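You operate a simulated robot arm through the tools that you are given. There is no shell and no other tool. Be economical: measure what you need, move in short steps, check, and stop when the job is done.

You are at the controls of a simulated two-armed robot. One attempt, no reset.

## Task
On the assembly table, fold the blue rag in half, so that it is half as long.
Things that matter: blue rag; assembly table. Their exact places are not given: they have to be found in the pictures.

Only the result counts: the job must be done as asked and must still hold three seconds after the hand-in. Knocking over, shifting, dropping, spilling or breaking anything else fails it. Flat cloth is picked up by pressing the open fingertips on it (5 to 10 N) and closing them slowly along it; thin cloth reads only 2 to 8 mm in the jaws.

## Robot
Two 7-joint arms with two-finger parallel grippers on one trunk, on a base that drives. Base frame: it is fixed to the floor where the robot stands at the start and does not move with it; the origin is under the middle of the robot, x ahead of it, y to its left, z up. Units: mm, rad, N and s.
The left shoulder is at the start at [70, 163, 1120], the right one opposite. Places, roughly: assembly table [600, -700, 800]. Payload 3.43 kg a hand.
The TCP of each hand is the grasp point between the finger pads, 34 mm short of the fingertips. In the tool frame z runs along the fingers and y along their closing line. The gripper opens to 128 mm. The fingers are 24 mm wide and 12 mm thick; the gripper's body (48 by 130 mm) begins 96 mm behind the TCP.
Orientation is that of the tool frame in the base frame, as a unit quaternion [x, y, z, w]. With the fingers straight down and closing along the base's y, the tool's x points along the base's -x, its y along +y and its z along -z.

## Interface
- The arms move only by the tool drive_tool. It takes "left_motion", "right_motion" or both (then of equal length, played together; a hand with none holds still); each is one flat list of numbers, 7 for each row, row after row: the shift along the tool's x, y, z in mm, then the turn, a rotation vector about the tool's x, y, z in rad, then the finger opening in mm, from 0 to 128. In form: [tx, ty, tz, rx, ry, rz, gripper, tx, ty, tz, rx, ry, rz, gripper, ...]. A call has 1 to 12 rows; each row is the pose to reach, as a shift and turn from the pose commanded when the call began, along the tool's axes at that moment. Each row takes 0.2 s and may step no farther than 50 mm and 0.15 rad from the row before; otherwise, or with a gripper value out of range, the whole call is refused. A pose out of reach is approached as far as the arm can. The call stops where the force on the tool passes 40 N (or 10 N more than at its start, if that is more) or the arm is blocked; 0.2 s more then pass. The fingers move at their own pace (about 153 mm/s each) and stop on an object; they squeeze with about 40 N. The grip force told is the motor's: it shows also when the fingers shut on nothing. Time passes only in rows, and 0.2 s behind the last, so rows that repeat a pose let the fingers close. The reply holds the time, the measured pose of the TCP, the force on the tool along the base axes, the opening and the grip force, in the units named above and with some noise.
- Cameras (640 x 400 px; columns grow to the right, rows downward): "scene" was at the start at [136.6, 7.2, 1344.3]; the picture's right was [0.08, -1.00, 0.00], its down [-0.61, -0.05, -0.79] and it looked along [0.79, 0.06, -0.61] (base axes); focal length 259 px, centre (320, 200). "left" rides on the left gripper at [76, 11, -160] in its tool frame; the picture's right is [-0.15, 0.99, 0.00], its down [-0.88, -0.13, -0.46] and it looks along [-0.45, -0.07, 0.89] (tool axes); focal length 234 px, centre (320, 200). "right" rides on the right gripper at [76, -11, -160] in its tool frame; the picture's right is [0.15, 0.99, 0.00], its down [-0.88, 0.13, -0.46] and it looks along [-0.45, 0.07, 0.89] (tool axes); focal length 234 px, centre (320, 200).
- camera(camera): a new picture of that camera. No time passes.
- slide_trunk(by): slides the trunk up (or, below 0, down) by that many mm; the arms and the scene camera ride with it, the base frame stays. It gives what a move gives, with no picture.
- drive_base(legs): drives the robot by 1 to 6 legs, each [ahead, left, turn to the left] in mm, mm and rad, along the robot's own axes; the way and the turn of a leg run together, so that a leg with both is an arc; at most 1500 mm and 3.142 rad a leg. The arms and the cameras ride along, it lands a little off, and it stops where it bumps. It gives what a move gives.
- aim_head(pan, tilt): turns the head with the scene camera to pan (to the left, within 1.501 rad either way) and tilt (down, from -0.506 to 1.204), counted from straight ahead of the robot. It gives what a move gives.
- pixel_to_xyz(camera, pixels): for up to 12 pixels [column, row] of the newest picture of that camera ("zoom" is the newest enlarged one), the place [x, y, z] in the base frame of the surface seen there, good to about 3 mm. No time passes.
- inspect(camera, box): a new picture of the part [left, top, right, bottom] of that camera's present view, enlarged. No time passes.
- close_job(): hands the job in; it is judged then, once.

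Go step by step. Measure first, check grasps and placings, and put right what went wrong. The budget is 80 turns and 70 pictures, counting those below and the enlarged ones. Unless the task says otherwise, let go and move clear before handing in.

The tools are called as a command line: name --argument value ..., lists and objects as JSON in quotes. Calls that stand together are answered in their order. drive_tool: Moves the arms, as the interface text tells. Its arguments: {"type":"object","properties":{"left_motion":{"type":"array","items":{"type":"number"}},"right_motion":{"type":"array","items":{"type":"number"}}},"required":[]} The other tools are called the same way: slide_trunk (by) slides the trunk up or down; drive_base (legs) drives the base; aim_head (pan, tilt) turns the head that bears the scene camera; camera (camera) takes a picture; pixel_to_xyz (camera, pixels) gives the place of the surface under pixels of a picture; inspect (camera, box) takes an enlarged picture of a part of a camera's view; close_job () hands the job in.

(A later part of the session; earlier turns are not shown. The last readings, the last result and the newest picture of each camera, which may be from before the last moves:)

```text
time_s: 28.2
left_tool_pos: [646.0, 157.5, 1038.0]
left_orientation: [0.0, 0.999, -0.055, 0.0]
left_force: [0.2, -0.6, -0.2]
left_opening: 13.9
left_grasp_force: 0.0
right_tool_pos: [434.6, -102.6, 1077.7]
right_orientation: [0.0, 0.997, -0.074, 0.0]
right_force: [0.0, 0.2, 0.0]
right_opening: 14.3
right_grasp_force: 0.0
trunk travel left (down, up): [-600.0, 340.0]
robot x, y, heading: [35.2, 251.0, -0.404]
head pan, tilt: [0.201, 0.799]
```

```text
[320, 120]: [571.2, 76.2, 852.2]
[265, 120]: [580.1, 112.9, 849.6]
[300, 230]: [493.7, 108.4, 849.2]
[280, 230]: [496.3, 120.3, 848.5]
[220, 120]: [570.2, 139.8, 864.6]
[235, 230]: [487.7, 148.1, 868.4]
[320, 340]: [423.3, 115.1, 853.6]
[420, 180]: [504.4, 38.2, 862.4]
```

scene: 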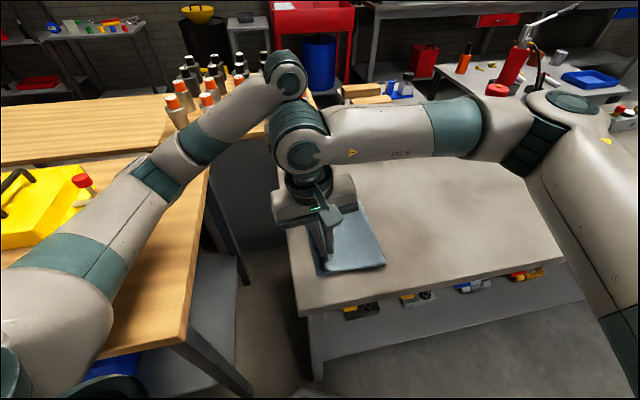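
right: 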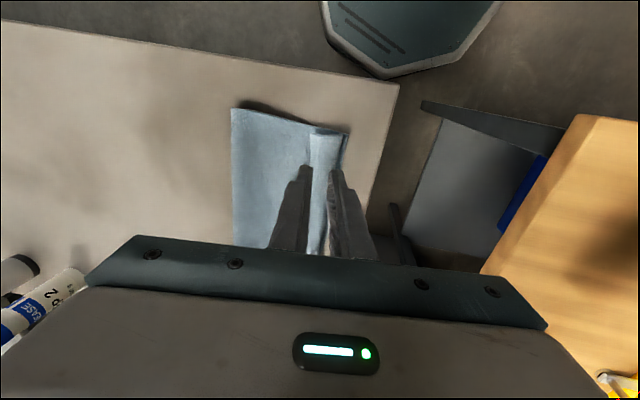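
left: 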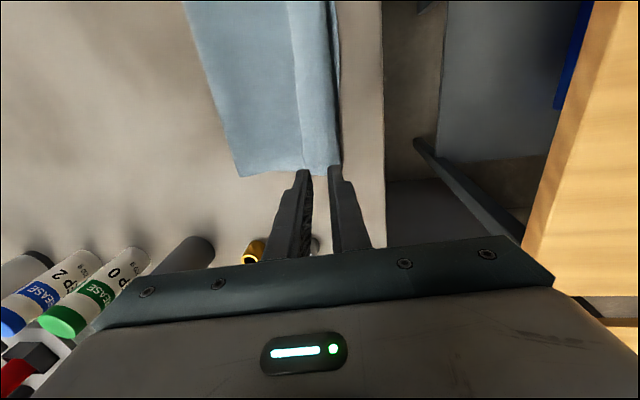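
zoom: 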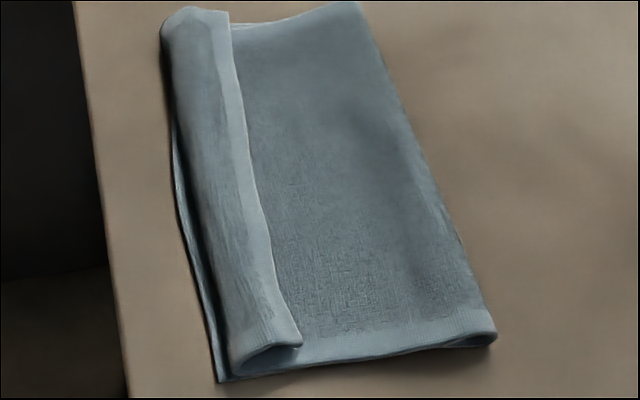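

The strip is about 35 mm wide, with its free edge at y≈116–131 standing about 8–10 mm above the top layer. I'll sweep it outward with the left hand's open fingers spread along x. First I bring the left hand upright over (540, 85) and send the right hand away.

drive_tool --left_motion '[26, -16, 10, -0.03, 0, 0, 14, 53, -32, 20, -0.06, 0, 0, 14, 80, -48, 30, -0.08, 0, 0, 14, 106, -63.5, 40, -0.11, 0, 0, 14, 106, -63.5, 40, -0.11, 0, 0, 14]' --right_motion '[0, -30, 0, 0, 0, 0, 14, 0, -60, 0, 0, 0, 0, 14, 0, -90, 0, 0, 0, 0, 14, 0, -120, 0, 0, 0, 0, 14, 0, -120, 0, 0, 0, 0, 14]'

drive_tool --left_motion '[0, 0, 0, 0, 0, 0.14, 40, 0, 0, 0, 0, 0, 0.28, 70, 0, 0, 0, 0, 0, 0.42, 100, 0, 0, 0, 0, 0, 0.56, 128, 0, 0, 0, 0, 0, 0.7, 128, 0, 0, 0, 0, 0, 0.84, 128, 0, 0, 0, 0, 0, 0.98, 128, 0, 0, 0, 0, 0, 1.12, 128, 0, 0, 0, 0, 0, 1.26, 128, 0, 0, 0, 0, 0, 1.4, 128, 0, 0, 0, 0, 0, 1.5, 128, 0, 0, 0, 0, 0, 1.571, 128]'

camera --camera "left"

camera --camera "scene"

```text
time_s: 29.4
left_tool_pos: [541.1, 93.9, 1003.4]
left_orientation: [0.0, 1.0, -0.001, -0.001]
left_force: [-0.5, 1.2, -0.2]
left_opening: 13.9
left_grasp_force: 0.0
right_tool_pos: [435.8, -217.7, 1096.0]
right_orientation: [0.0, 0.997, -0.076, 0.0]
right_force: [-0.6, 0.2, -0.1]
right_opening: 14.3
right_grasp_force: 0.1
trunk travel left (down, up): [-600.0, 340.0]
robot x, y, heading: [33.4, 247.4, -0.405]
head pan, tilt: [0.201, 0.799]
```

```text
time_s: 32.0
left_tool_pos: [541.6, 91.2, 1004.4]
left_orientation: [0.708, 0.707, -0.001, 0.0]
left_force: [-0.4, 0.2, 1.1]
left_opening: 127.9
left_grasp_force: 0.0
right_tool_pos: [435.2, -217.1, 1095.9]
right_orientation: [0.0, 0.997, -0.075, 0.0]
right_force: [0.8, 0.3, 0.3]
right_opening: 14.0
right_grasp_force: 0.0
trunk travel left (down, up): [-600.0, 340.0]
robot x, y, heading: [35.2, 250.5, -0.403]
head pan, tilt: [0.201, 0.799]
```

```text
34 pictures are left
```

left: 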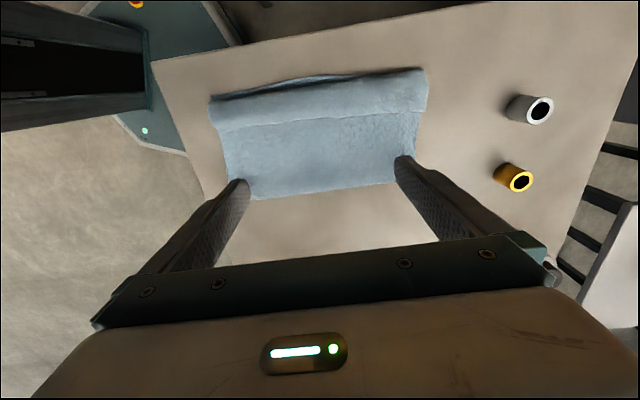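

```text
33 pictures are left
```

scene: 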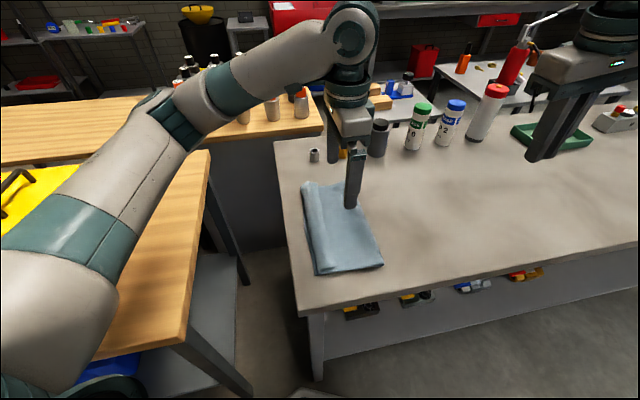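

The left hand is squared with its fingers spread along x and stands just inside the free edge. I lower to tips ≈854 (2–4 mm over the top layer) at y≈92.

drive_tool --left_motion '[0, 0, 30, 0, 0, 0, 128, 0, 0, 60, 0, 0, 0, 128, 0, 0, 85, 0, 0, 0, 128, 0, 0, 105, 0, 0, 0, 128, 0, 0, 112, 0, 0, 0, 128, 0, 0, 116, 0, 0, 0, 128]'

camera --camera "left"

```text
time_s: 33.4
left_tool_pos: [540.8, 91.1, 888.6]
left_orientation: [0.708, 0.706, 0.0, 0.001]
left_force: [-0.3, -0.7, 0.1]
left_opening: 127.9
left_grasp_force: 0.0
right_tool_pos: [435.4, -217.6, 1097.0]
right_orientation: [0.001, 0.997, -0.075, 0.0]
right_force: [-0.8, 0.7, 0.4]
right_opening: 13.9
right_grasp_force: 0.1
trunk travel left (down, up): [-600.0, 340.0]
robot x, y, heading: [35.7, 250.8, -0.41]
head pan, tilt: [0.201, 0.799]
```

```text
32 pictures are left
```

left: 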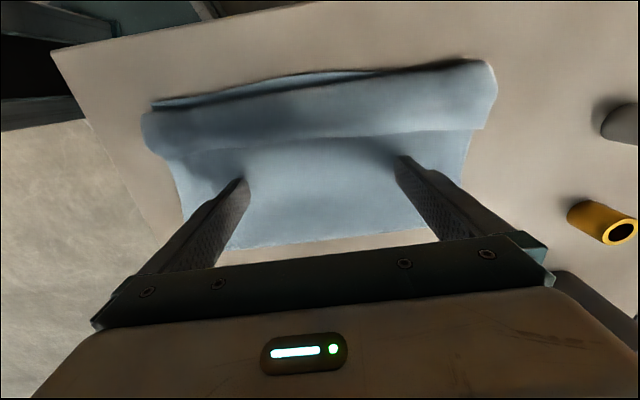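

The tips are just inside the free edge with no contact. I sweep slowly to y≈148 and look.

drive_tool --left_motion '[8, 0, 0, 0, 0, 0, 128, 16, 0, 0, 0, 0, 0, 128, 24, 0, 0, 0, 0, 0, 128, 32, 0, 0, 0, 0, 0, 128, 40, 0, 0, 0, 0, 0, 128, 48, 0, 0, 0, 0, 0, 128, 56, 0, 0, 0, 0, 0, 128]'

camera --camera "left"

inspect --camera "scene" --box '[260, 150, 420, 280]'

```text
time_s: 35.0
left_tool_pos: [540.0, 148.9, 887.3]
left_orientation: [0.708, 0.707, 0.0, 0.0]
left_force: [0.3, 1.2, 0.6]
left_opening: 128.3
left_grasp_force: 0.0
right_tool_pos: [435.5, -217.6, 1096.3]
right_orientation: [0.001, 0.997, -0.075, 0.0]
right_force: [0.2, -0.3, -0.2]
right_opening: 14.0
right_grasp_force: 0.1
trunk travel left (down, up): [-600.0, 340.0]
robot x, y, heading: [32.8, 251.2, -0.406]
head pan, tilt: [0.201, 0.799]
```

```text
31 pictures are left
```

left: 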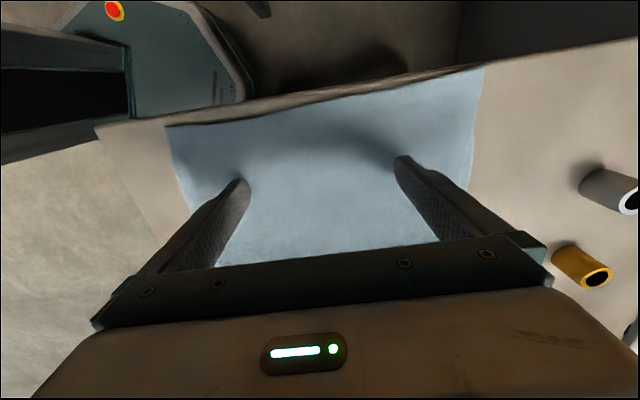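

```text
3.08 times, centred on (340, 215) of scene
```

zoom: 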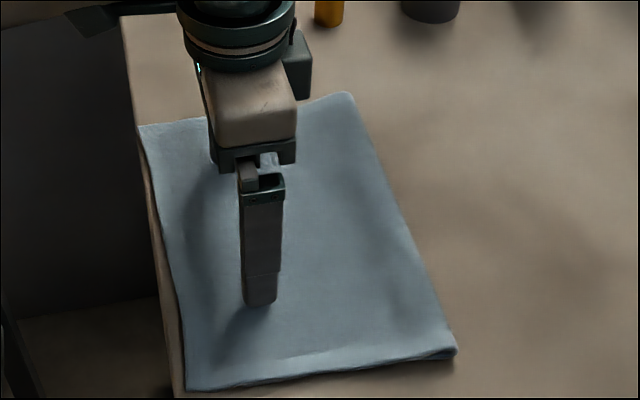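

The strip has flipped outward and lies flat. I lift the hand off and measure.

drive_tool --left_motion '[0, 0, -15, 0, 0, 0, 128, 0, 0, -40, 0, 0, 0, 128, 0, 0, -80, 0, 0, 0, 128, 0, 0, -120, 0, 0, 0, 128, -40, 0, -150, 0, 0, 0, 128]'

camera --camera "left"

inspect --camera "scene" --box '[260, 150, 420, 280]'

```text
time_s: 36.2
left_tool_pos: [542.4, 107.8, 1036.0]
left_orientation: [0.707, 0.707, 0.002, -0.001]
left_force: [-0.1, -0.7, -0.6]
left_opening: 127.8
left_grasp_force: 0.0
right_tool_pos: [434.5, -221.8, 1095.0]
right_orientation: [0.001, 0.997, -0.073, 0.0]
right_force: [0.9, -1.2, -0.4]
right_opening: 14.0
right_grasp_force: 0.1
trunk travel left (down, up): [-600.0, 340.0]
robot x, y, heading: [35.5, 254.3, -0.402]
head pan, tilt: [0.201, 0.799]
```

```text
29 pictures are left
```

left: 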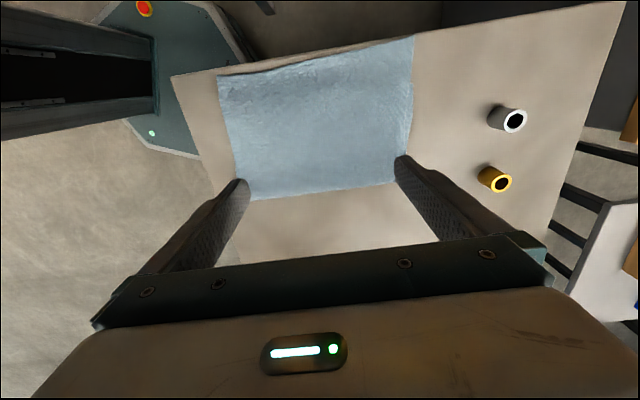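

```text
3.08 times, centred on (340, 215) of scene
```

zoom: 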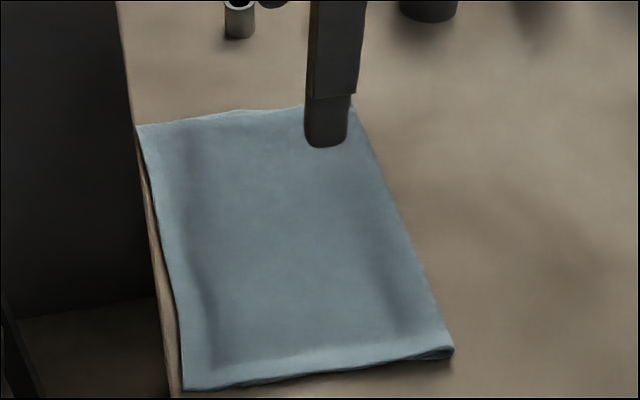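

pixel_to_xyz --camera "zoom" --pixels '[[140, 128], [155, 200], [170, 275], [188, 385], [165, 128], [200, 260], [300, 250], [450, 350], [415, 250], [385, 180], [420, 300], [130, 100]]'

pixel_to_xyz --camera "left" --pixels '[[222, 78], [310, 63], [410, 40], [240, 192], [320, 188], [390, 175], [300, 80], [180, 78], [425, 5]]'

```text
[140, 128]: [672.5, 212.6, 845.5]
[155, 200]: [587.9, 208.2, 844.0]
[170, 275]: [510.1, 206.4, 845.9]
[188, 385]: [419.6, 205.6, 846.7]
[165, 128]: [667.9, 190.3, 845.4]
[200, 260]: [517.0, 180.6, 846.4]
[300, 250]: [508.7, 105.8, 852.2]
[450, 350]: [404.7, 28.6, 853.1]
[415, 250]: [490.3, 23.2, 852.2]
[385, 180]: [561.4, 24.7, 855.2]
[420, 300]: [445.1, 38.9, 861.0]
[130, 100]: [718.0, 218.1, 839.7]
```

```text
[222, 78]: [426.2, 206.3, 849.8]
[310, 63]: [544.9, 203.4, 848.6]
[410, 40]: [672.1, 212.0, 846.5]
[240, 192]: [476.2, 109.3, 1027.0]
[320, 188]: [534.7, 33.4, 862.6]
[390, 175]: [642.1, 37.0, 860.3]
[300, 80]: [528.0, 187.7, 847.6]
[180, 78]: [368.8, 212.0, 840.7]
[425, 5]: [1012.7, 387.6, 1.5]
```

The rag is now cleanly folded, but the top edge is at y≈206–212, about 42 mm past the bottom edge (165), with the fold at y≈22. I'll regrip the overhanging corners (fingers closing along x), lift the top layer back and lay it down about 40 mm shorter. First I back off 40 mm to give the right hand room.

drive_base --legs '[[-40, 0, 0]]'

drive_tool --right_motion '[0, 0, 0, 0.04, 0, 0, 30, 0, 0, 0, 0.08, 0, 0, 30, 0, 0, 0, 0.11, 0, 0, 30, 0, 0, 0, 0.15, 0, 0, 30, 0, 0, 0, 0.15, 0, 0, 30]'

```text
time_s: 37.1
left_tool_pos: [506.9, 124.7, 1035.7]
left_orientation: [0.707, 0.707, -0.001, -0.001]
left_force: [-0.4, 0.4, 0.2]
left_opening: 128.2
left_grasp_force: 0.1
right_tool_pos: [400.0, -201.7, 1096.3]
right_orientation: [0.0, 0.997, -0.075, -0.001]
right_force: [-1.3, -0.4, 0.0]
right_opening: 14.2
right_grasp_force: 0.1
trunk travel left (down, up): [-600.0, 340.0]
robot x, y, heading: [-3.2, 263.6, -0.405]
head pan, tilt: [0.201, 0.799]
```

```text
time_s: 38.3
left_tool_pos: [507.0, 125.7, 1036.8]
left_orientation: [0.707, 0.708, 0.0, 0.0]
left_force: [-0.3, -0.1, 0.4]
left_opening: 128.1
left_grasp_force: 0.1
right_tool_pos: [399.0, -203.7, 1096.9]
right_orientation: [0.0, 0.989, -0.15, 0.0]
right_force: [0.5, 0.5, 1.0]
right_opening: 30.0
right_grasp_force: 0.0
trunk travel left (down, up): [-600.0, 340.0]
robot x, y, heading: [-3.5, 263.7, -0.401]
head pan, tilt: [0.201, 0.799]
```

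I tilted the right hand the wrong way; I correct to upright, then yaw it while bringing the left hand over its corner.

drive_tool --right_motion '[0, 0, 0, -0.1, 0, 0, 30, 0, 0, 0, -0.2, 0, 0, 30, 0, 0, 0, -0.301, 0, 0, 30, 0, 0, 0, -0.301, 0, 0, 30]'

drive_tool --left_motion '[0, 25, 0, 0, 0, 0, 100, 0, 50, 0, 0, 0, 0, 60, 0, 75, 0, 0, 0, 0, 30, 0, 100, 0, 0, 0, 0, 30, 0, 125, 0, 0, 0, 0, 30, 0, 141, 0, 0, 0, 0, 30, 20, 141, 20, 0, 0, 0, 30, 40, 141, 40, 0, 0, 0, 30, 55, 141, 60, 0, 0, 0, 30, 67, 141, 80, 0, 0, 0, 30, 67, 141, 100, 0, 0, 0, 30, 67, 141, 106, 0, 0, 0, 30]' --right_motion '[0, 0, 0, 0, 0, 0.14, 30, 0, 0, 0, 0, 0, 0.28, 30, 0, 0, 0, 0, 0, 0.42, 30, 0, 0, 0, 0, 0, 0.56, 30, 0, 0, 0, 0, 0, 0.7, 30, 0, 0, 0, 0, 0, 0.84, 30, 0, 0, 0, 0, 0, 0.98, 30, 0, 0, 0, 0, 0, 1.12, 30, 0, 0, 0, 0, 0, 1.26, 30, 0, 0, 0, 0, 0, 1.4, 30, 0, 0, 0, 0, 0, 1.5, 30, 0, 0, 0, 0, 0, 1.571, 30]'

camera --camera "left"

```text
time_s: 39.3
left_tool_pos: [506.2, 125.5, 1037.1]
left_orientation: [0.707, 0.707, 0.0, 0.0]
left_force: [0.6, 0.0, -0.6]
left_opening: 128.2
left_grasp_force: 0.1
right_tool_pos: [398.7, -202.6, 1096.4]
right_orientation: [0.0, 1.0, 0.001, -0.001]
right_force: [0.0, 0.8, 0.0]
right_opening: 29.7
right_grasp_force: 0.0
trunk travel left (down, up): [-600.0, 340.0]
robot x, y, heading: [-2.4, 264.9, -0.406]
head pan, tilt: [0.201, 0.799]
```

```text
time_s: 41.9
left_tool_pos: [647.6, 193.4, 929.7]
left_orientation: [0.707, 0.707, 0.0, 0.0]
left_force: [-0.4, -0.2, 1.2]
left_opening: 29.8
left_grasp_force: 0.0
right_tool_pos: [399.7, -201.4, 1095.1]
right_orientation: [0.708, 0.707, 0.0, -0.001]
right_force: [-0.4, 0.0, 0.3]
right_opening: 29.9
right_grasp_force: 0.1
trunk travel left (down, up): [-600.0, 340.0]
robot x, y, heading: [-4.4, 266.6, -0.401]
head pan, tilt: [0.201, 0.799]
```

```text
27 pictures are left
```

left: 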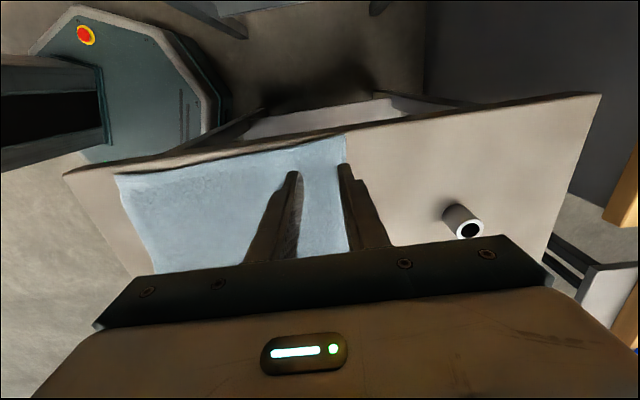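

The left hand is over the far corner. I bring the right hand over the near corner (434, 190).

drive_tool --right_motion '[40, 4, 10, 0, 0, 0, 30, 80, 8, 20, 0, 0, 0, 30, 120, 12, 30, 0, 0, 0, 30, 160, 16, 40, 0, 0, 0, 30, 200, 20, 50, 0, 0, 0, 30, 240, 24, 70, 0, 0, 0, 30, 280, 28, 90, 0, 0, 0, 30, 310, 31, 110, 0, 0, 0, 30, 340, 34, 130, 0, 0, 0, 30, 365, 34, 150, 0, 0, 0, 30, 391, 34, 165, 0, 0, 0, 30, 391, 34, 165, 0, 0, 0, 30]'

camera --camera "right"

camera --camera "scene"

```text
time_s: 44.5
left_tool_pos: [646.3, 192.7, 930.1]
left_orientation: [0.707, 0.708, 0.0, 0.0]
left_force: [0.2, -0.5, 0.0]
left_opening: 29.6
left_grasp_force: 0.0
right_tool_pos: [434.1, 188.3, 933.1]
right_orientation: [0.708, 0.707, 0.001, -0.001]
right_force: [1.0, 0.0, 0.7]
right_opening: 29.6
right_grasp_force: 0.1
trunk travel left (down, up): [-600.0, 340.0]
robot x, y, heading: [-3.2, 264.6, -0.411]
head pan, tilt: [0.201, 0.799]
```

```text
26 pictures are left
```

right: 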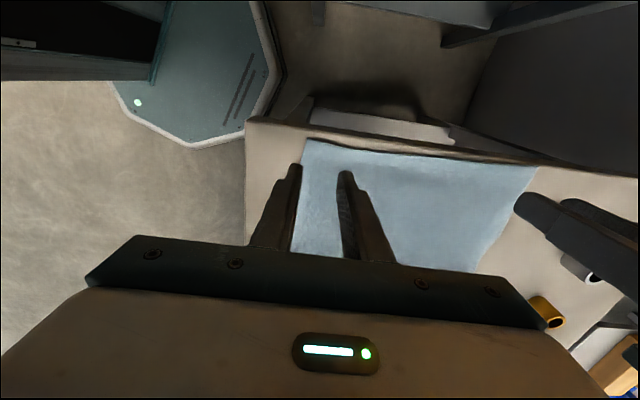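

```text
25 pictures are left
```

scene: 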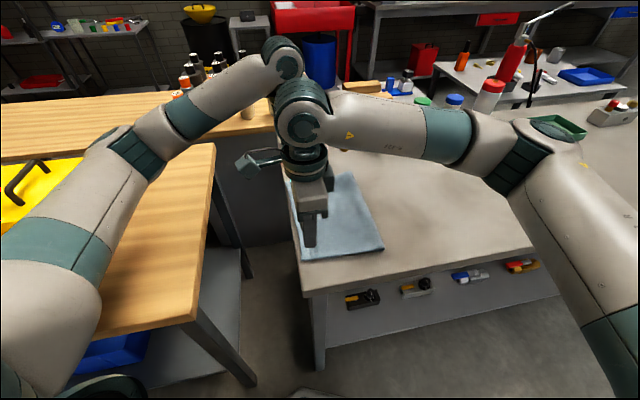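

Both hands are in position. I shift the right hand 6 mm in along x and lower both to just above the cloth.

drive_tool --left_motion '[0, 0, 15, 0, 0, 0, 30, 0, 0, 30, 0, 0, 0, 30, 0, 0, 40, 0, 0, 0, 30, 0, 0, 47, 0, 0, 0, 30, 0, 0, 51, 0, 0, 0, 30, 0, 0, 51, 0, 0, 0, 30]' --right_motion '[0, 6, 15, 0, 0, 0, 30, 0, 6, 30, 0, 0, 0, 30, 0, 6, 40, 0, 0, 0, 30, 0, 6, 50, 0, 0, 0, 30, 0, 6, 54, 0, 0, 0, 30, 0, 6, 54, 0, 0, 0, 30]'

```text
time_s: 45.9
left_tool_pos: [646.7, 192.8, 879.2]
left_orientation: [0.707, 0.707, -0.001, 0.0]
left_force: [0.2, 0.0, 0.8]
left_opening: 29.9
left_grasp_force: 0.1
right_tool_pos: [440.3, 188.2, 877.5]
right_orientation: [0.707, 0.707, 0.001, 0.0]
right_force: [0.6, -0.6, 4.3]
right_opening: 29.8
right_grasp_force: 0.1
trunk travel left (down, up): [-600.0, 340.0]
robot x, y, heading: [-1.8, 264.0, -0.405]
head pan, tilt: [0.201, 0.799]
```

drive_tool --left_motion '[0, 0, 1, 0, 0, 0, 30, 0, 0, 2, 0, 0, 0, 30, 0, 0, 2.5, 0, 0, 0, 30, 0, 0, 2.5, 0, 0, 0, 30]' --right_motion '[0, 0, 0.3, 0, 0, 0, 30, 0, 0, 0.6, 0, 0, 0, 30, 0, 0, 0.6, 0, 0, 0, 30, 0, 0, 0.6, 0, 0, 0, 30]'

```text
time_s: 46.9
left_tool_pos: [646.4, 193.9, 877.6]
left_orientation: [0.707, 0.707, 0.0, 0.0]
left_force: [0.2, 1.1, 4.7]
left_opening: 30.0
left_grasp_force: 0.1
right_tool_pos: [438.4, 188.6, 877.3]
right_orientation: [0.707, 0.707, 0.001, 0.0]
right_force: [1.6, -1.1, 9.2]
right_opening: 29.6
right_grasp_force: 0.2
trunk travel left (down, up): [-600.0, 340.0]
robot x, y, heading: [-2.3, 267.6, -0.404]
head pan, tilt: [0.201, 0.799]
```

Pressing with about 5 and 9 N. I add a touch on the left and close both slowly.

drive_tool --left_motion '[0, 0, 0.5, 0, 0, 0, 30, 0, 0, 0.8, 0, 0, 0, 26, 0, 0, 0.8, 0, 0, 0, 22, 0, 0, 0.8, 0, 0, 0, 19, 0, 0, 0.8, 0, 0, 0, 16, 0, 0, 0.8, 0, 0, 0, 13, 0, 0, 0.8, 0, 0, 0, 10, 0, 0, 0.8, 0, 0, 0, 7, 0, 0, 0.8, 0, 0, 0, 4, 0, 0, 0.8, 0, 0, 0, 0, 0, 0, 0.8, 0, 0, 0, 0, 0, 0, 0.8, 0, 0, 0, 0]' --right_motion '[0, 0, 0, 0, 0, 0, 30, 0, 0, 0, 0, 0, 0, 26, 0, 0, 0, 0, 0, 0, 22, 0, 0, 0, 0, 0, 0, 19, 0, 0, 0, 0, 0, 0, 16, 0, 0, 0, 0, 0, 0, 13, 0, 0, 0, 0, 0, 0, 10, 0, 0, 0, 0, 0, 0, 7, 0, 0, 0, 0, 0, 0, 4, 0, 0, 0, 0, 0, 0, 0, 0, 0, 0, 0, 0, 0, 0, 0, 0, 0, 0, 0, 0, 0]'

inspect --camera "right" --box '[160, 80, 560, 280]'

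inspect --camera "left" --box '[80, 80, 480, 280]'

```text
time_s: 49.5
left_tool_pos: [645.5, 192.9, 878.3]
left_orientation: [0.707, 0.707, 0.0, 0.001]
left_force: [-7.1, 0.4, 11.5]
left_opening: 4.1
left_grasp_force: 38.0
right_tool_pos: [439.0, 188.7, 877.4]
right_orientation: [0.708, 0.706, 0.002, 0.0]
right_force: [7.2, -1.0, 6.0]
right_opening: 3.1
right_grasp_force: 37.8
trunk travel left (down, up): [-600.0, 340.0]
robot x, y, heading: [-4.5, 266.6, -0.405]
head pan, tilt: [0.201, 0.799]
```

```text
1.60 times, centred on (360, 180) of right
```

zoom: 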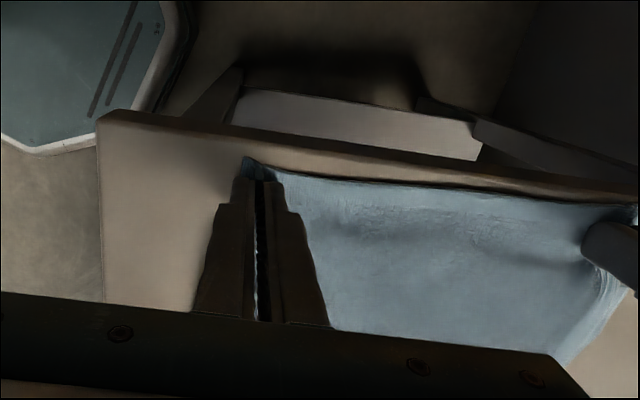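

```text
1.60 times, centred on (280, 180) of left
```

zoom: 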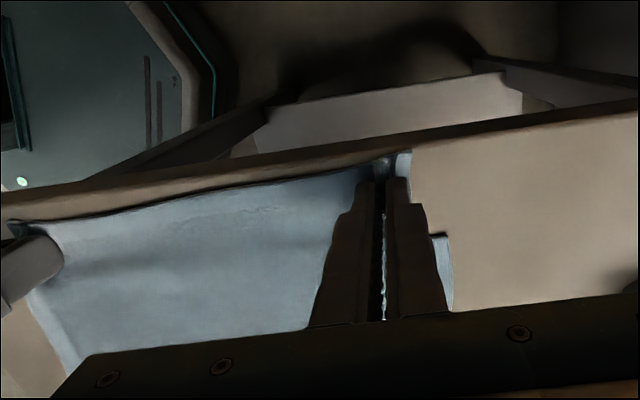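

Both grips hold (4.1 and 3.1 mm). I lift the top edge and swing it back to above the middle line, easing the hands 3 mm together in x.

drive_tool --left_motion '[0, -3, -20, 0, 0, 0, 0, -10, -3, -50, 0, 0, 0, 0, -30, -3, -85, 0, 0, 0, 0, -60, -3, -112, 0, 0, 0, 0, -95, -3, -130, 0, 0, 0, 0, -130, -3, -140, 0, 0, 0, 0, -160, -3, -143, 0, 0, 0, 0, -182, -3, -143, 0, 0, 0, 0, -182, -3, -143, 0, 0, 0, 0, -182, -3, -143, 0, 0, 0, 0]' --right_motion '[0, 3, -20, 0, 0, 0, 0, -10, 3, -50, 0, 0, 0, 0, -30, 3, -85, 0, 0, 0, 0, -60, 3, -112, 0, 0, 0, 0, -95, 3, -130, 0, 0, 0, 0, -130, 3, -140, 0, 0, 0, 0, -160, 3, -143, 0, 0, 0, 0, -178, 3, -143, 0, 0, 0, 0, -178, 3, -143, 0, 0, 0, 0, -178, 3, -143, 0, 0, 0, 0]'

camera --camera "scene"

camera --camera "right"

```text
time_s: 51.7
left_tool_pos: [644.6, 10.3, 1018.0]
left_orientation: [0.707, 0.707, 0.0, 0.0]
left_force: [-1.9, -0.6, -0.3]
left_opening: 3.5
left_grasp_force: 37.7
right_tool_pos: [442.4, 9.4, 1016.8]
right_orientation: [0.707, 0.707, 0.001, 0.0]
right_force: [1.7, -0.2, -0.6]
right_opening: 2.8
right_grasp_force: 37.0
trunk travel left (down, up): [-600.0, 340.0]
robot x, y, heading: [-1.5, 264.5, -0.404]
head pan, tilt: [0.201, 0.799]
```

```text
22 pictures are left
```

scene: 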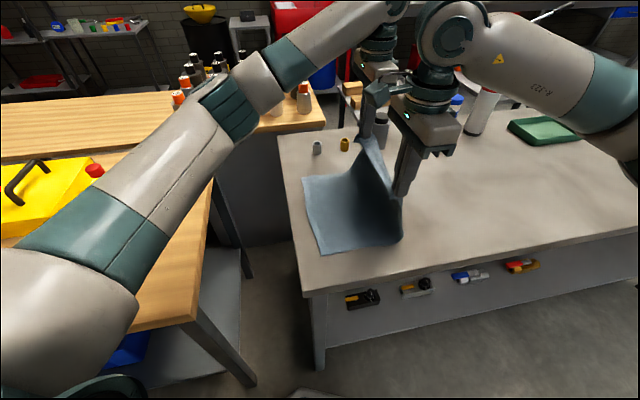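

```text
21 pictures are left
```

right: 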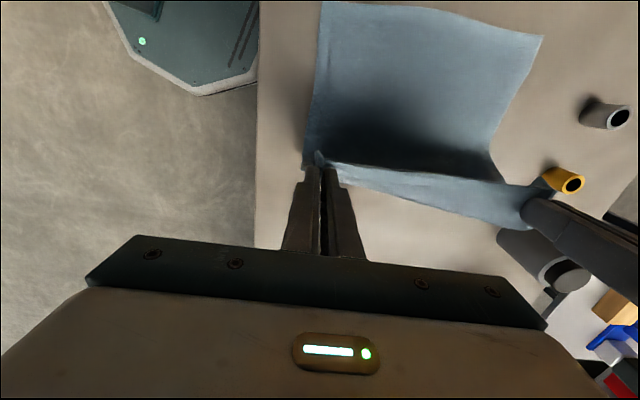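

The top half hangs cleanly over the middle line. I check that the bottom layer's left edge is still in place.

pixel_to_xyz --camera "scene" --pixels '[[305, 180], [309, 205], [314, 230], [322, 252], [400, 240], [380, 243]]'

pixel_to_xyz --camera "right" --pixels '[[322, 5], [540, 38], [306, 150], [320, 60], [420, 12]]'

```text
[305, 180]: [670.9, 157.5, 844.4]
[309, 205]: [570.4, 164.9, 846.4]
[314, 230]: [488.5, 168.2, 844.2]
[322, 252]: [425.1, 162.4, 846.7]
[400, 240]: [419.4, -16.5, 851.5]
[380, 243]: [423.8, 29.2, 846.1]
```

```text
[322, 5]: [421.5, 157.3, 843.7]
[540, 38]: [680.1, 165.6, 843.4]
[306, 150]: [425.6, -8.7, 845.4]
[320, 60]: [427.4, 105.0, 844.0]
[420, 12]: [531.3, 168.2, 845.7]
```

The bottom edge is still at y≈160–168. I lay the top down again so that its edge comes to y≈165.

drive_tool --left_motion '[25, 0, 2, 0, 0, 0, 0, 52, 0, 10, 0, 0, 0, 0, 78, 0, 26, 0, 0, 0, 0, 100, 0, 45, 0, 0, 0, 0, 118, 0, 70, 0, 0, 0, 0, 130, 0, 95, 0, 0, 0, 0, 136, 0, 115, 0, 0, 0, 0, 136, 0, 128, 0, 0, 0, 0, 136, 0, 128, 0, 0, 0, 0]' --right_motion '[25, 0, 2, 0, 0, 0, 0, 52, 0, 10, 0, 0, 0, 0, 78, 0, 26, 0, 0, 0, 0, 100, 0, 45, 0, 0, 0, 0, 118, 0, 70, 0, 0, 0, 0, 130, 0, 95, 0, 0, 0, 0, 138, 0, 115, 0, 0, 0, 0, 138, 0, 128, 0, 0, 0, 0, 138, 0, 128, 0, 0, 0, 0]'

camera --camera "right"

camera --camera "left"

```text
time_s: 53.7
left_tool_pos: [644.8, 146.2, 890.5]
left_orientation: [0.707, 0.707, 0.0, 0.001]
left_force: [-1.3, 0.3, 0.5]
left_opening: 3.5
left_grasp_force: 38.3
right_tool_pos: [443.5, 149.6, 891.2]
right_orientation: [0.707, 0.707, 0.001, -0.001]
right_force: [1.2, -0.3, 0.9]
right_opening: 2.9
right_grasp_force: 37.7
trunk travel left (down, up): [-600.0, 340.0]
robot x, y, heading: [-2.8, 264.0, -0.406]
head pan, tilt: [0.201, 0.799]
```

```text
20 pictures are left
```

right: 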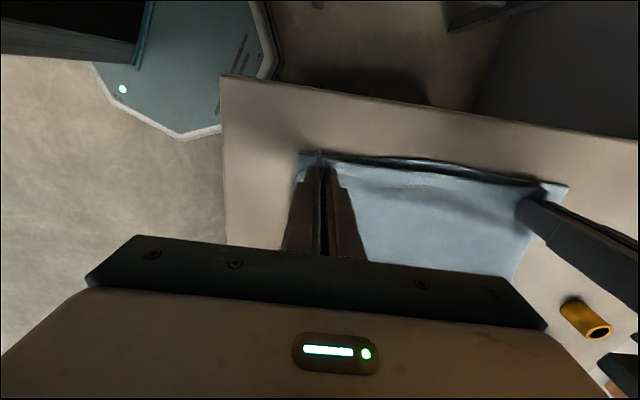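

```text
19 pictures are left
```

left: 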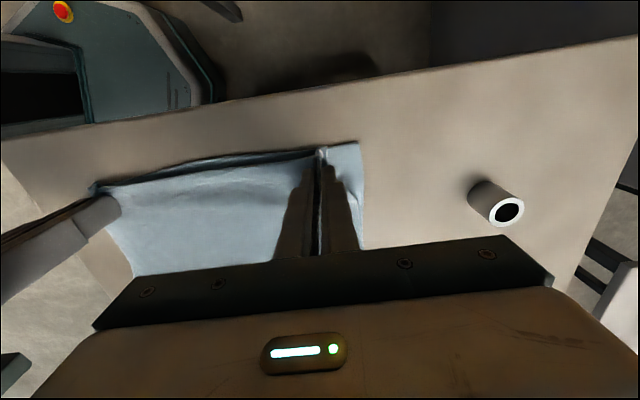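

The edges coincide well. I lower 3 mm, move the hands apart slightly as they open to spread the ridges, and lift clear.

drive_tool --left_motion '[0, 0, 3, 0, 0, 0, 0, 0, 0, 3, 0, 0, 0, 6, 0, 0, 3, 0, 0, 0, 12, 0, 0, 3, 0, 0, 0, 20, 0, 0, 3, 0, 0, 0, 30, 0, 0, -3, 0, 0, 0, 30, 0, 0, -15, 0, 0, 0, 30, 0, 0, -40, 0, 0, 0, 30, 0, 0, -80, 0, 0, 0, 30, 0, 0, -120, 0, 0, 0, 30]' --right_motion '[0, 0, 3, 0, 0, 0, 0, 0, 0, 3, 0, 0, 0, 6, 0, 0, 3, 0, 0, 0, 12, 0, 0, 3, 0, 0, 0, 20, 0, 0, 3, 0, 0, 0, 30, 0, 0, -3, 0, 0, 0, 30, 0, 0, -15, 0, 0, 0, 30, 0, 0, -40, 0, 0, 0, 30, 0, 0, -80, 0, 0, 0, 30, 0, 0, -120, 0, 0, 0, 30]'

drive_tool --right_motion '[-40, 0, -20, 0, 0, 0, 30, -80, 0, -40, 0, 0, 0, 30, -120, 0, -40, 0, 0, 0, 30, -160, 0, -40, 0, 0, 0, 30, -200, 0, -40, 0, 0, 0, 30, -240, 0, -40, 0, 0, 0, 30, -280, 0, -40, 0, 0, 0, 30, -320, 0, -40, 0, 0, 0, 30]'

inspect --camera "scene" --box '[260, 150, 420, 280]'

camera --camera "left"

```text
time_s: 55.9
left_tool_pos: [644.2, 145.6, 1011.4]
left_orientation: [0.707, 0.707, -0.001, 0.0]
left_force: [0.2, 0.0, 0.1]
left_opening: 29.8
left_grasp_force: 0.1
right_tool_pos: [440.3, 150.6, 1013.4]
right_orientation: [0.707, 0.707, 0.0, 0.001]
right_force: [-0.1, 0.9, 0.0]
right_opening: 30.1
right_grasp_force: 0.1
trunk travel left (down, up): [-600.0, 340.0]
robot x, y, heading: [-2.8, 267.7, -0.405]
head pan, tilt: [0.201, 0.799]
```

```text
time_s: 57.7
left_tool_pos: [645.2, 145.7, 1010.0]
left_orientation: [0.707, 0.707, 0.0, 0.0]
left_force: [0.6, 0.0, 0.6]
left_opening: 29.8
left_grasp_force: 0.0
right_tool_pos: [443.2, -174.8, 1052.6]
right_orientation: [0.707, 0.707, 0.001, 0.0]
right_force: [-0.3, -0.5, -0.2]
right_opening: 29.9
right_grasp_force: 0.1
trunk travel left (down, up): [-600.0, 340.0]
robot x, y, heading: [-1.8, 266.8, -0.408]
head pan, tilt: [0.201, 0.799]
```

```text
3.08 times, centred on (340, 215) of scene
```

zoom: 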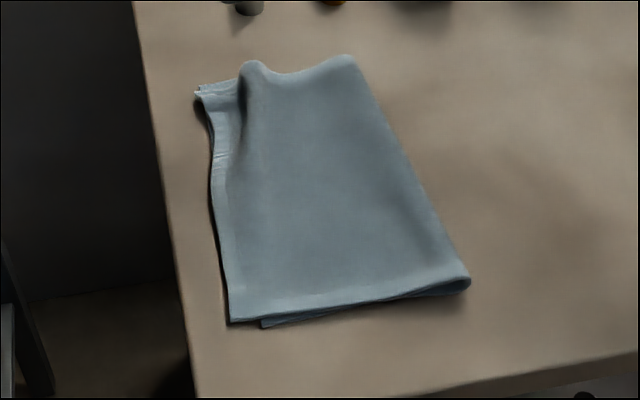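

```text
17 pictures are left
```

left: 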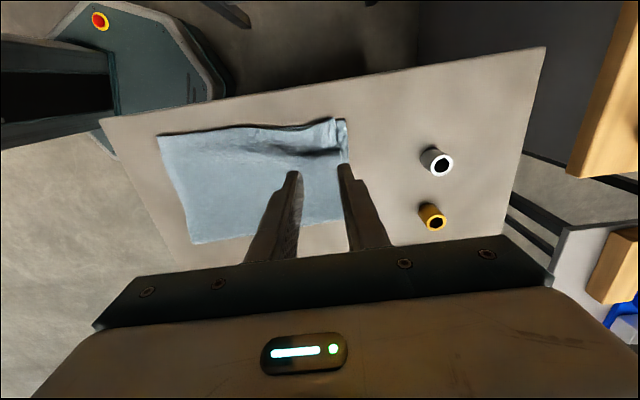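

pixel_to_xyz --camera "zoom" --pixels '[[198, 93], [213, 160], [222, 240], [232, 318], [265, 325], [250, 70], [240, 120], [350, 60], [385, 130], [425, 210], [465, 280], [320, 200]]'

inspect --camera "left" --box '[140, 90, 380, 260]'

```text
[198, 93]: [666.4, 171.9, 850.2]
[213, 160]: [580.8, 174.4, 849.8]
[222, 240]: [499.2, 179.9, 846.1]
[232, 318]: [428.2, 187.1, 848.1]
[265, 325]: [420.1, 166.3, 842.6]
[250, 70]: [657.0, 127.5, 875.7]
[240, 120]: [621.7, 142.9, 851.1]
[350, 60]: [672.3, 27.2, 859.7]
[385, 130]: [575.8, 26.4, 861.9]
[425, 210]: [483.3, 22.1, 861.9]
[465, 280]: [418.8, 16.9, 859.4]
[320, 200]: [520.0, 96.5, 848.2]
```

```text
2.35 times, centred on (260, 175) of left
```

zoom: 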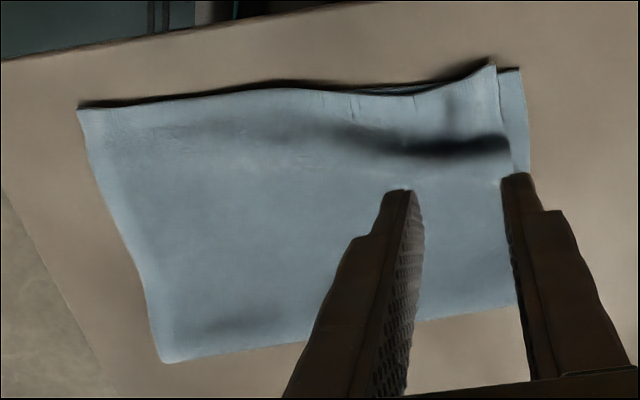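

The edges now match within about 7–20 mm, and the rag runs y≈15–185. The fold still bulges (z≈861 at y≈22) and there is a wrinkle at (657, 127, 876). I'll flatten these by pressing lightly with the left hand's spread fingers, drawing the top layer slightly towards the fold.

drive_tool --left_motion '[-22, -26, 0, 0, 0, 0, 60, -44, -52, 0, 0, 0, 0, 100, -65, -80, 0, 0, 0, 0, 128, -86, -105, 0, 0, 0, 0, 128, -86, -105, 40, 0, 0, 0, 128, -86, -105, 80, 0, 0, 0, 128, -86, -105, 105, 0, 0, 0, 128, -86, -105, 116, 0, 0, 0, 128, -86, -105, 120, 0, 0, 0, 128, -86, -105, 123, 0, 0, 0, 128, -86, -105, 125, 0, 0, 0, 128, -86, -105, 125, 0, 0, 0, 128]'

```text
time_s: 60.3
left_tool_pos: [540.5, 61.9, 886.2]
left_orientation: [0.708, 0.707, 0.001, 0.001]
left_force: [0.9, -0.1, -0.5]
left_opening: 127.8
left_grasp_force: 0.0
right_tool_pos: [443.7, -172.7, 1053.8]
right_orientation: [0.706, 0.708, 0.001, 0.0]
right_force: [1.6, -0.7, 0.0]
right_opening: 29.8
right_grasp_force: 0.0
trunk travel left (down, up): [-600.0, 340.0]
robot x, y, heading: [-0.2, 265.5, -0.408]
head pan, tilt: [0.201, 0.799]
```

drive_tool --left_motion '[0, 0, 1.5, 0, 0, 0, 128, 0, 0, 3, 0, 0, 0, 128, -5, 0, 3.5, 0, 0, 0, 128, -10, 0, 3.5, 0, 0, 0, 128, -16, 0, 3.5, 0, 0, 0, 128, -22, 0, 3.5, 0, 0, 0, 128, -28, 0, 3.5, 0, 0, 0, 128, -34, 0, 3.5, 0, 0, 0, 128, -40, 0, 3.5, 0, 0, 0, 128]'

inspect --camera "scene" --box '[260, 150, 420, 280]'

```text
time_s: 62.3
left_tool_pos: [539.5, 19.7, 881.8]
left_orientation: [0.707, 0.707, 0.0, 0.001]
left_force: [0.1, 0.7, 0.8]
left_opening: 127.8
left_grasp_force: 0.1
right_tool_pos: [443.7, -172.6, 1053.8]
right_orientation: [0.707, 0.707, 0.0, 0.0]
right_force: [0.1, 0.3, 0.3]
right_opening: 30.0
right_grasp_force: 0.1
trunk travel left (down, up): [-600.0, 340.0]
robot x, y, heading: [-2.0, 263.6, -0.402]
head pan, tilt: [0.201, 0.799]
```

```text
3.08 times, centred on (340, 215) of scene
```

zoom: 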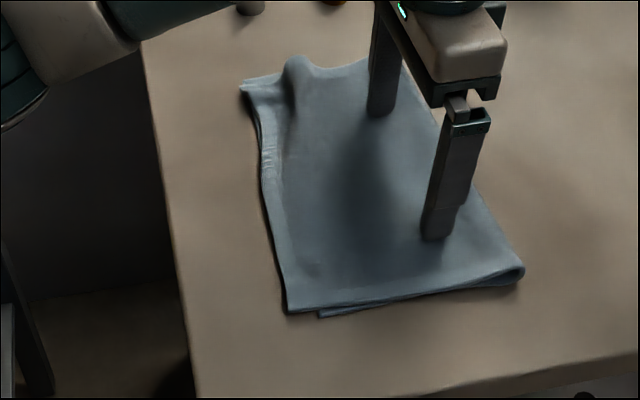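

drive_tool --left_motion '[0, 0, -10, 0, 0, 0, 128, 0, 0, -40, 0, 0, 0, 128, 0, 0, -80, 0, 0, 0, 128, 0, 0, -120, 0, 0, 0, 128]'

inspect --camera "scene" --box '[260, 150, 420, 280]'

pixel_to_xyz --camera "zoom" --pixels '[[245, 88], [260, 150], [272, 230], [289, 308], [322, 316], [300, 65], [290, 100], [385, 70], [420, 130], [470, 190], [518, 275], [360, 200]]'

```text
time_s: 63.3
left_tool_pos: [540.7, 18.9, 1001.8]
left_orientation: [0.707, 0.708, 0.001, -0.001]
left_force: [-0.5, 0.2, -0.4]
left_opening: 127.8
left_grasp_force: 0.2
right_tool_pos: [442.9, -172.0, 1053.7]
right_orientation: [0.707, 0.707, 0.0, -0.001]
right_force: [-0.2, 0.2, 0.2]
right_opening: 30.1
right_grasp_force: 0.1
trunk travel left (down, up): [-600.0, 340.0]
robot x, y, heading: [-0.9, 263.7, -0.408]
head pan, tilt: [0.201, 0.799]
```

```text
3.08 times, centred on (340, 215) of scene
```

zoom: 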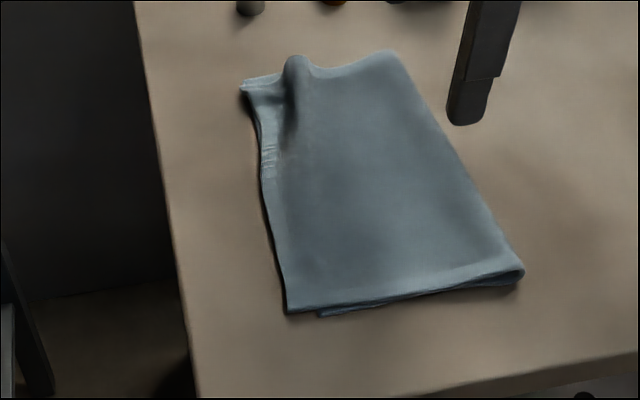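

```text
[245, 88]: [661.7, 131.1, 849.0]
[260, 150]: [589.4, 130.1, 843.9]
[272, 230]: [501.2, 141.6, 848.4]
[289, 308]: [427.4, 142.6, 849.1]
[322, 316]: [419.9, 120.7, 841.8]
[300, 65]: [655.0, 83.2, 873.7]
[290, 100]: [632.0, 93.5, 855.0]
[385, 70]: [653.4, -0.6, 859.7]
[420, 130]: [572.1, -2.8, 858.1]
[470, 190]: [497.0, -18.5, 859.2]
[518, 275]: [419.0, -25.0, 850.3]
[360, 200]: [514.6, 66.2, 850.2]
```

The rag slid as one piece by 40 mm, still on the table and still folded (y≈−25 to 142, length ≈167 of the original 330). What's left is the wrinkle near (655, 83); I push it as a ripple toward the fold with the tips held just above the top layer.

drive_tool --left_motion '[35, 15, 0, 0, 0, 0, 128, 70, 30, 0, 0, 0, 0, 128, 101, 48, 0, 0, 0, 0, 128, 101, 48, 40, 0, 0, 0, 128, 101, 48, 80, 0, 0, 0, 128, 101, 48, 105, 0, 0, 0, 128, 101, 48, 113, 0, 0, 0, 128, 92, 48, 113, 0, 0, 0, 128, 82, 48, 113, 0, 0, 0, 128, 72, 48, 113, 0, 0, 0, 128, 62, 48, 113, 0, 0, 0, 128, 52, 48, 113, 0, 0, 0, 128]'

inspect --camera "scene" --box '[260, 150, 420, 280]'

```text
time_s: 65.9
left_tool_pos: [587.8, 72.7, 890.6]
left_orientation: [0.707, 0.707, 0.0, 0.0]
left_force: [0.3, -0.3, -0.5]
left_opening: 128.0
left_grasp_force: 0.0
right_tool_pos: [442.7, -172.7, 1053.3]
right_orientation: [0.708, 0.707, 0.001, 0.0]
right_force: [-0.3, -0.1, -0.5]
right_opening: 30.1
right_grasp_force: 0.1
trunk travel left (down, up): [-600.0, 340.0]
robot x, y, heading: [-4.8, 266.4, -0.407]
head pan, tilt: [0.201, 0.799]
```

```text
3.08 times, centred on (340, 215) of scene
```

zoom: 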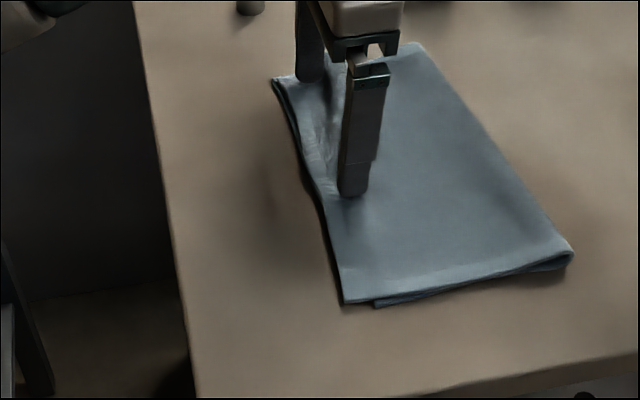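

The whole rag slides along rather than the ripple, so I stop sweeping, lift off and measure again.

drive_tool --left_motion '[0, 0, -10, 0, 0, 0, 128, 0, 0, -40, 0, 0, 0, 128, 0, 0, -80, 0, 0, 0, 128, 40, 0, -120, 0, 0, 0, 128, 80, 0, -120, 0, 0, 0, 128]'

inspect --camera "scene" --box '[300, 140, 440, 260]'

camera --camera "left"

```text
refused: row 4 steps farther than a row can; nothing moved
```

```text
3.33 times, centred on (370, 200) of scene
```

zoom: 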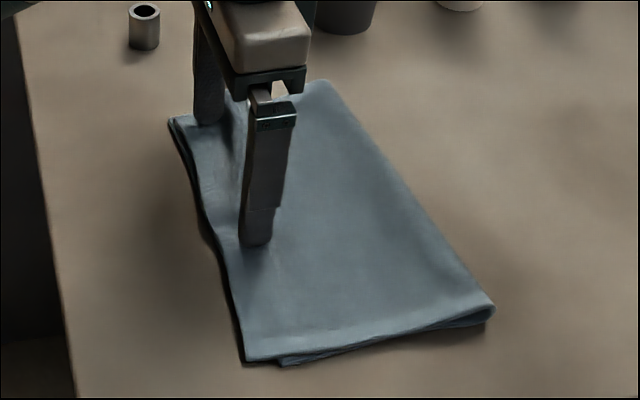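

```text
11 pictures are left
```

left: 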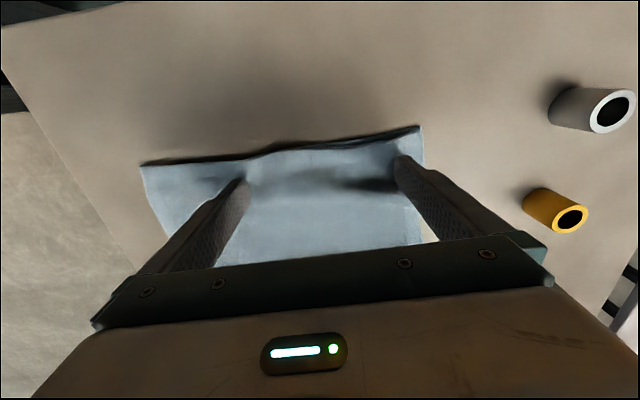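

drive_tool --left_motion '[0, 0, -10, 0, 0, 0, 128, 0, 0, -40, 0, 0, 0, 128, 0, 0, -80, 0, 0, 0, 128, 30, 0, -110, 0, 0, 0, 128, 70, 0, -110, 0, 0, 0, 128]'

inspect --camera "scene" --box '[300, 140, 440, 260]'

pixel_to_xyz --camera "zoom" --pixels '[[171, 120], [195, 190], [222, 260], [247, 358], [282, 362], [230, 100], [240, 130], [325, 85], [375, 160], [430, 225], [490, 310], [300, 220]]'

```text
time_s: 67.1
left_tool_pos: [588.7, 144.5, 999.5]
left_orientation: [0.708, 0.707, 0.0, 0.0]
left_force: [0.2, -0.4, 0.6]
left_opening: 128.1
left_grasp_force: 0.1
right_tool_pos: [442.6, -171.2, 1054.6]
right_orientation: [0.707, 0.707, 0.001, 0.0]
right_force: [0.2, 0.1, 0.0]
right_opening: 30.0
right_grasp_force: 0.1
trunk travel left (down, up): [-600.0, 340.0]
robot x, y, heading: [-2.0, 267.5, -0.405]
head pan, tilt: [0.201, 0.799]
```

```text
3.33 times, centred on (370, 200) of scene
```

zoom: 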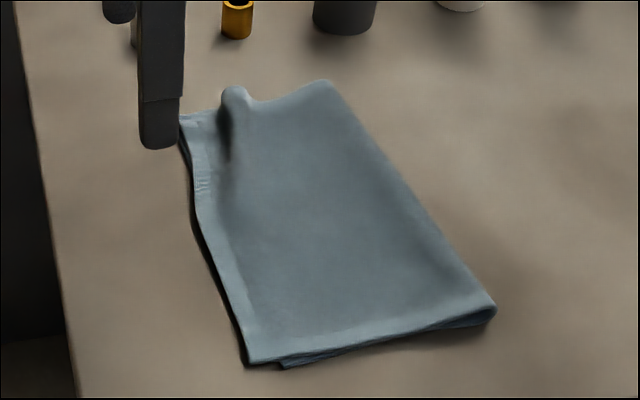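

```text
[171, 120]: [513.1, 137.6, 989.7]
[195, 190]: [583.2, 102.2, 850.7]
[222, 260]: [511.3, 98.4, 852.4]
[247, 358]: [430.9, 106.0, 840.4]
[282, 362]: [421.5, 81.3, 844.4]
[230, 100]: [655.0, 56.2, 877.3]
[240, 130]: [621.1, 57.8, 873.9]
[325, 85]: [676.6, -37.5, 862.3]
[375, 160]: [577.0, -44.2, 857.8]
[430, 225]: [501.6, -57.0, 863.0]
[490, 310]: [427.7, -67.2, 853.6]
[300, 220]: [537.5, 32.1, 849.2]
```

The rag keeps its fold: about 168 mm long, edges within about 20 mm. I press the wrinkle straight down once (far finger at x≈655, y≈57), with no sideways motion.

drive_tool --left_motion '[-30, -2, 0, 0, 0, 0, 128, -60, -3, 0, 0, 0, 0, 128, -87, -3, 0, 0, 0, 0, 128, -87, -3, 45, 0, 0, 0, 128, -87, -3, 80, 0, 0, 0, 128, -87, -3, 95, 0, 0, 0, 128, -87, -3, 105, 0, 0, 0, 128, -87, -3, 112, 0, 0, 0, 128, -87, -3, 116, 0, 0, 0, 128, -87, -3, 116, 0, 0, 0, 128, -87, -3, 100, 0, 0, 0, 128, -87, -3, 60, 0, 0, 0, 128]'

drive_tool --left_motion '[0, 0, -40, 0, 0, 0, 128, 40, 0, -60, 0, 0, 0, 128, 80, 0, -60, 0, 0, 0, 128, 120, 0, -60, 0, 0, 0, 128]'

inspect --camera "scene" --box '[300, 140, 440, 260]'

```text
time_s: 69.7
left_tool_pos: [583.4, 54.6, 939.6]
left_orientation: [0.707, 0.707, 0.001, -0.001]
left_force: [-0.7, 0.5, 0.5]
left_opening: 128.1
left_grasp_force: 0.0
right_tool_pos: [442.7, -171.9, 1055.1]
right_orientation: [0.707, 0.707, 0.0, -0.001]
right_force: [-1.0, 0.3, 0.9]
right_opening: 29.8
right_grasp_force: 0.0
trunk travel left (down, up): [-600.0, 340.0]
robot x, y, heading: [-1.2, 265.1, -0.404]
head pan, tilt: [0.201, 0.799]
```

```text
time_s: 70.7
left_tool_pos: [583.3, 177.3, 1000.4]
left_orientation: [0.707, 0.707, 0.0, 0.0]
left_force: [1.0, -0.8, 0.1]
left_opening: 127.7
left_grasp_force: 0.1
right_tool_pos: [443.0, -170.6, 1053.4]
right_orientation: [0.707, 0.707, 0.0, 0.0]
right_force: [0.2, 0.4, 0.4]
right_opening: 29.9
right_grasp_force: 0.1
trunk travel left (down, up): [-600.0, 340.0]
robot x, y, heading: [-2.1, 267.1, -0.41]
head pan, tilt: [0.201, 0.799]
```

```text
3.33 times, centred on (370, 200) of scene
```

zoom: 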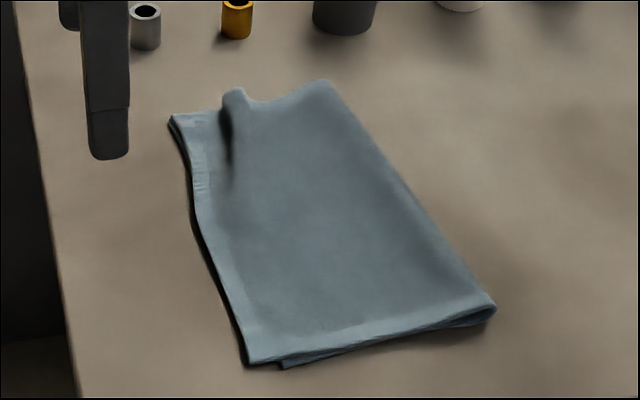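

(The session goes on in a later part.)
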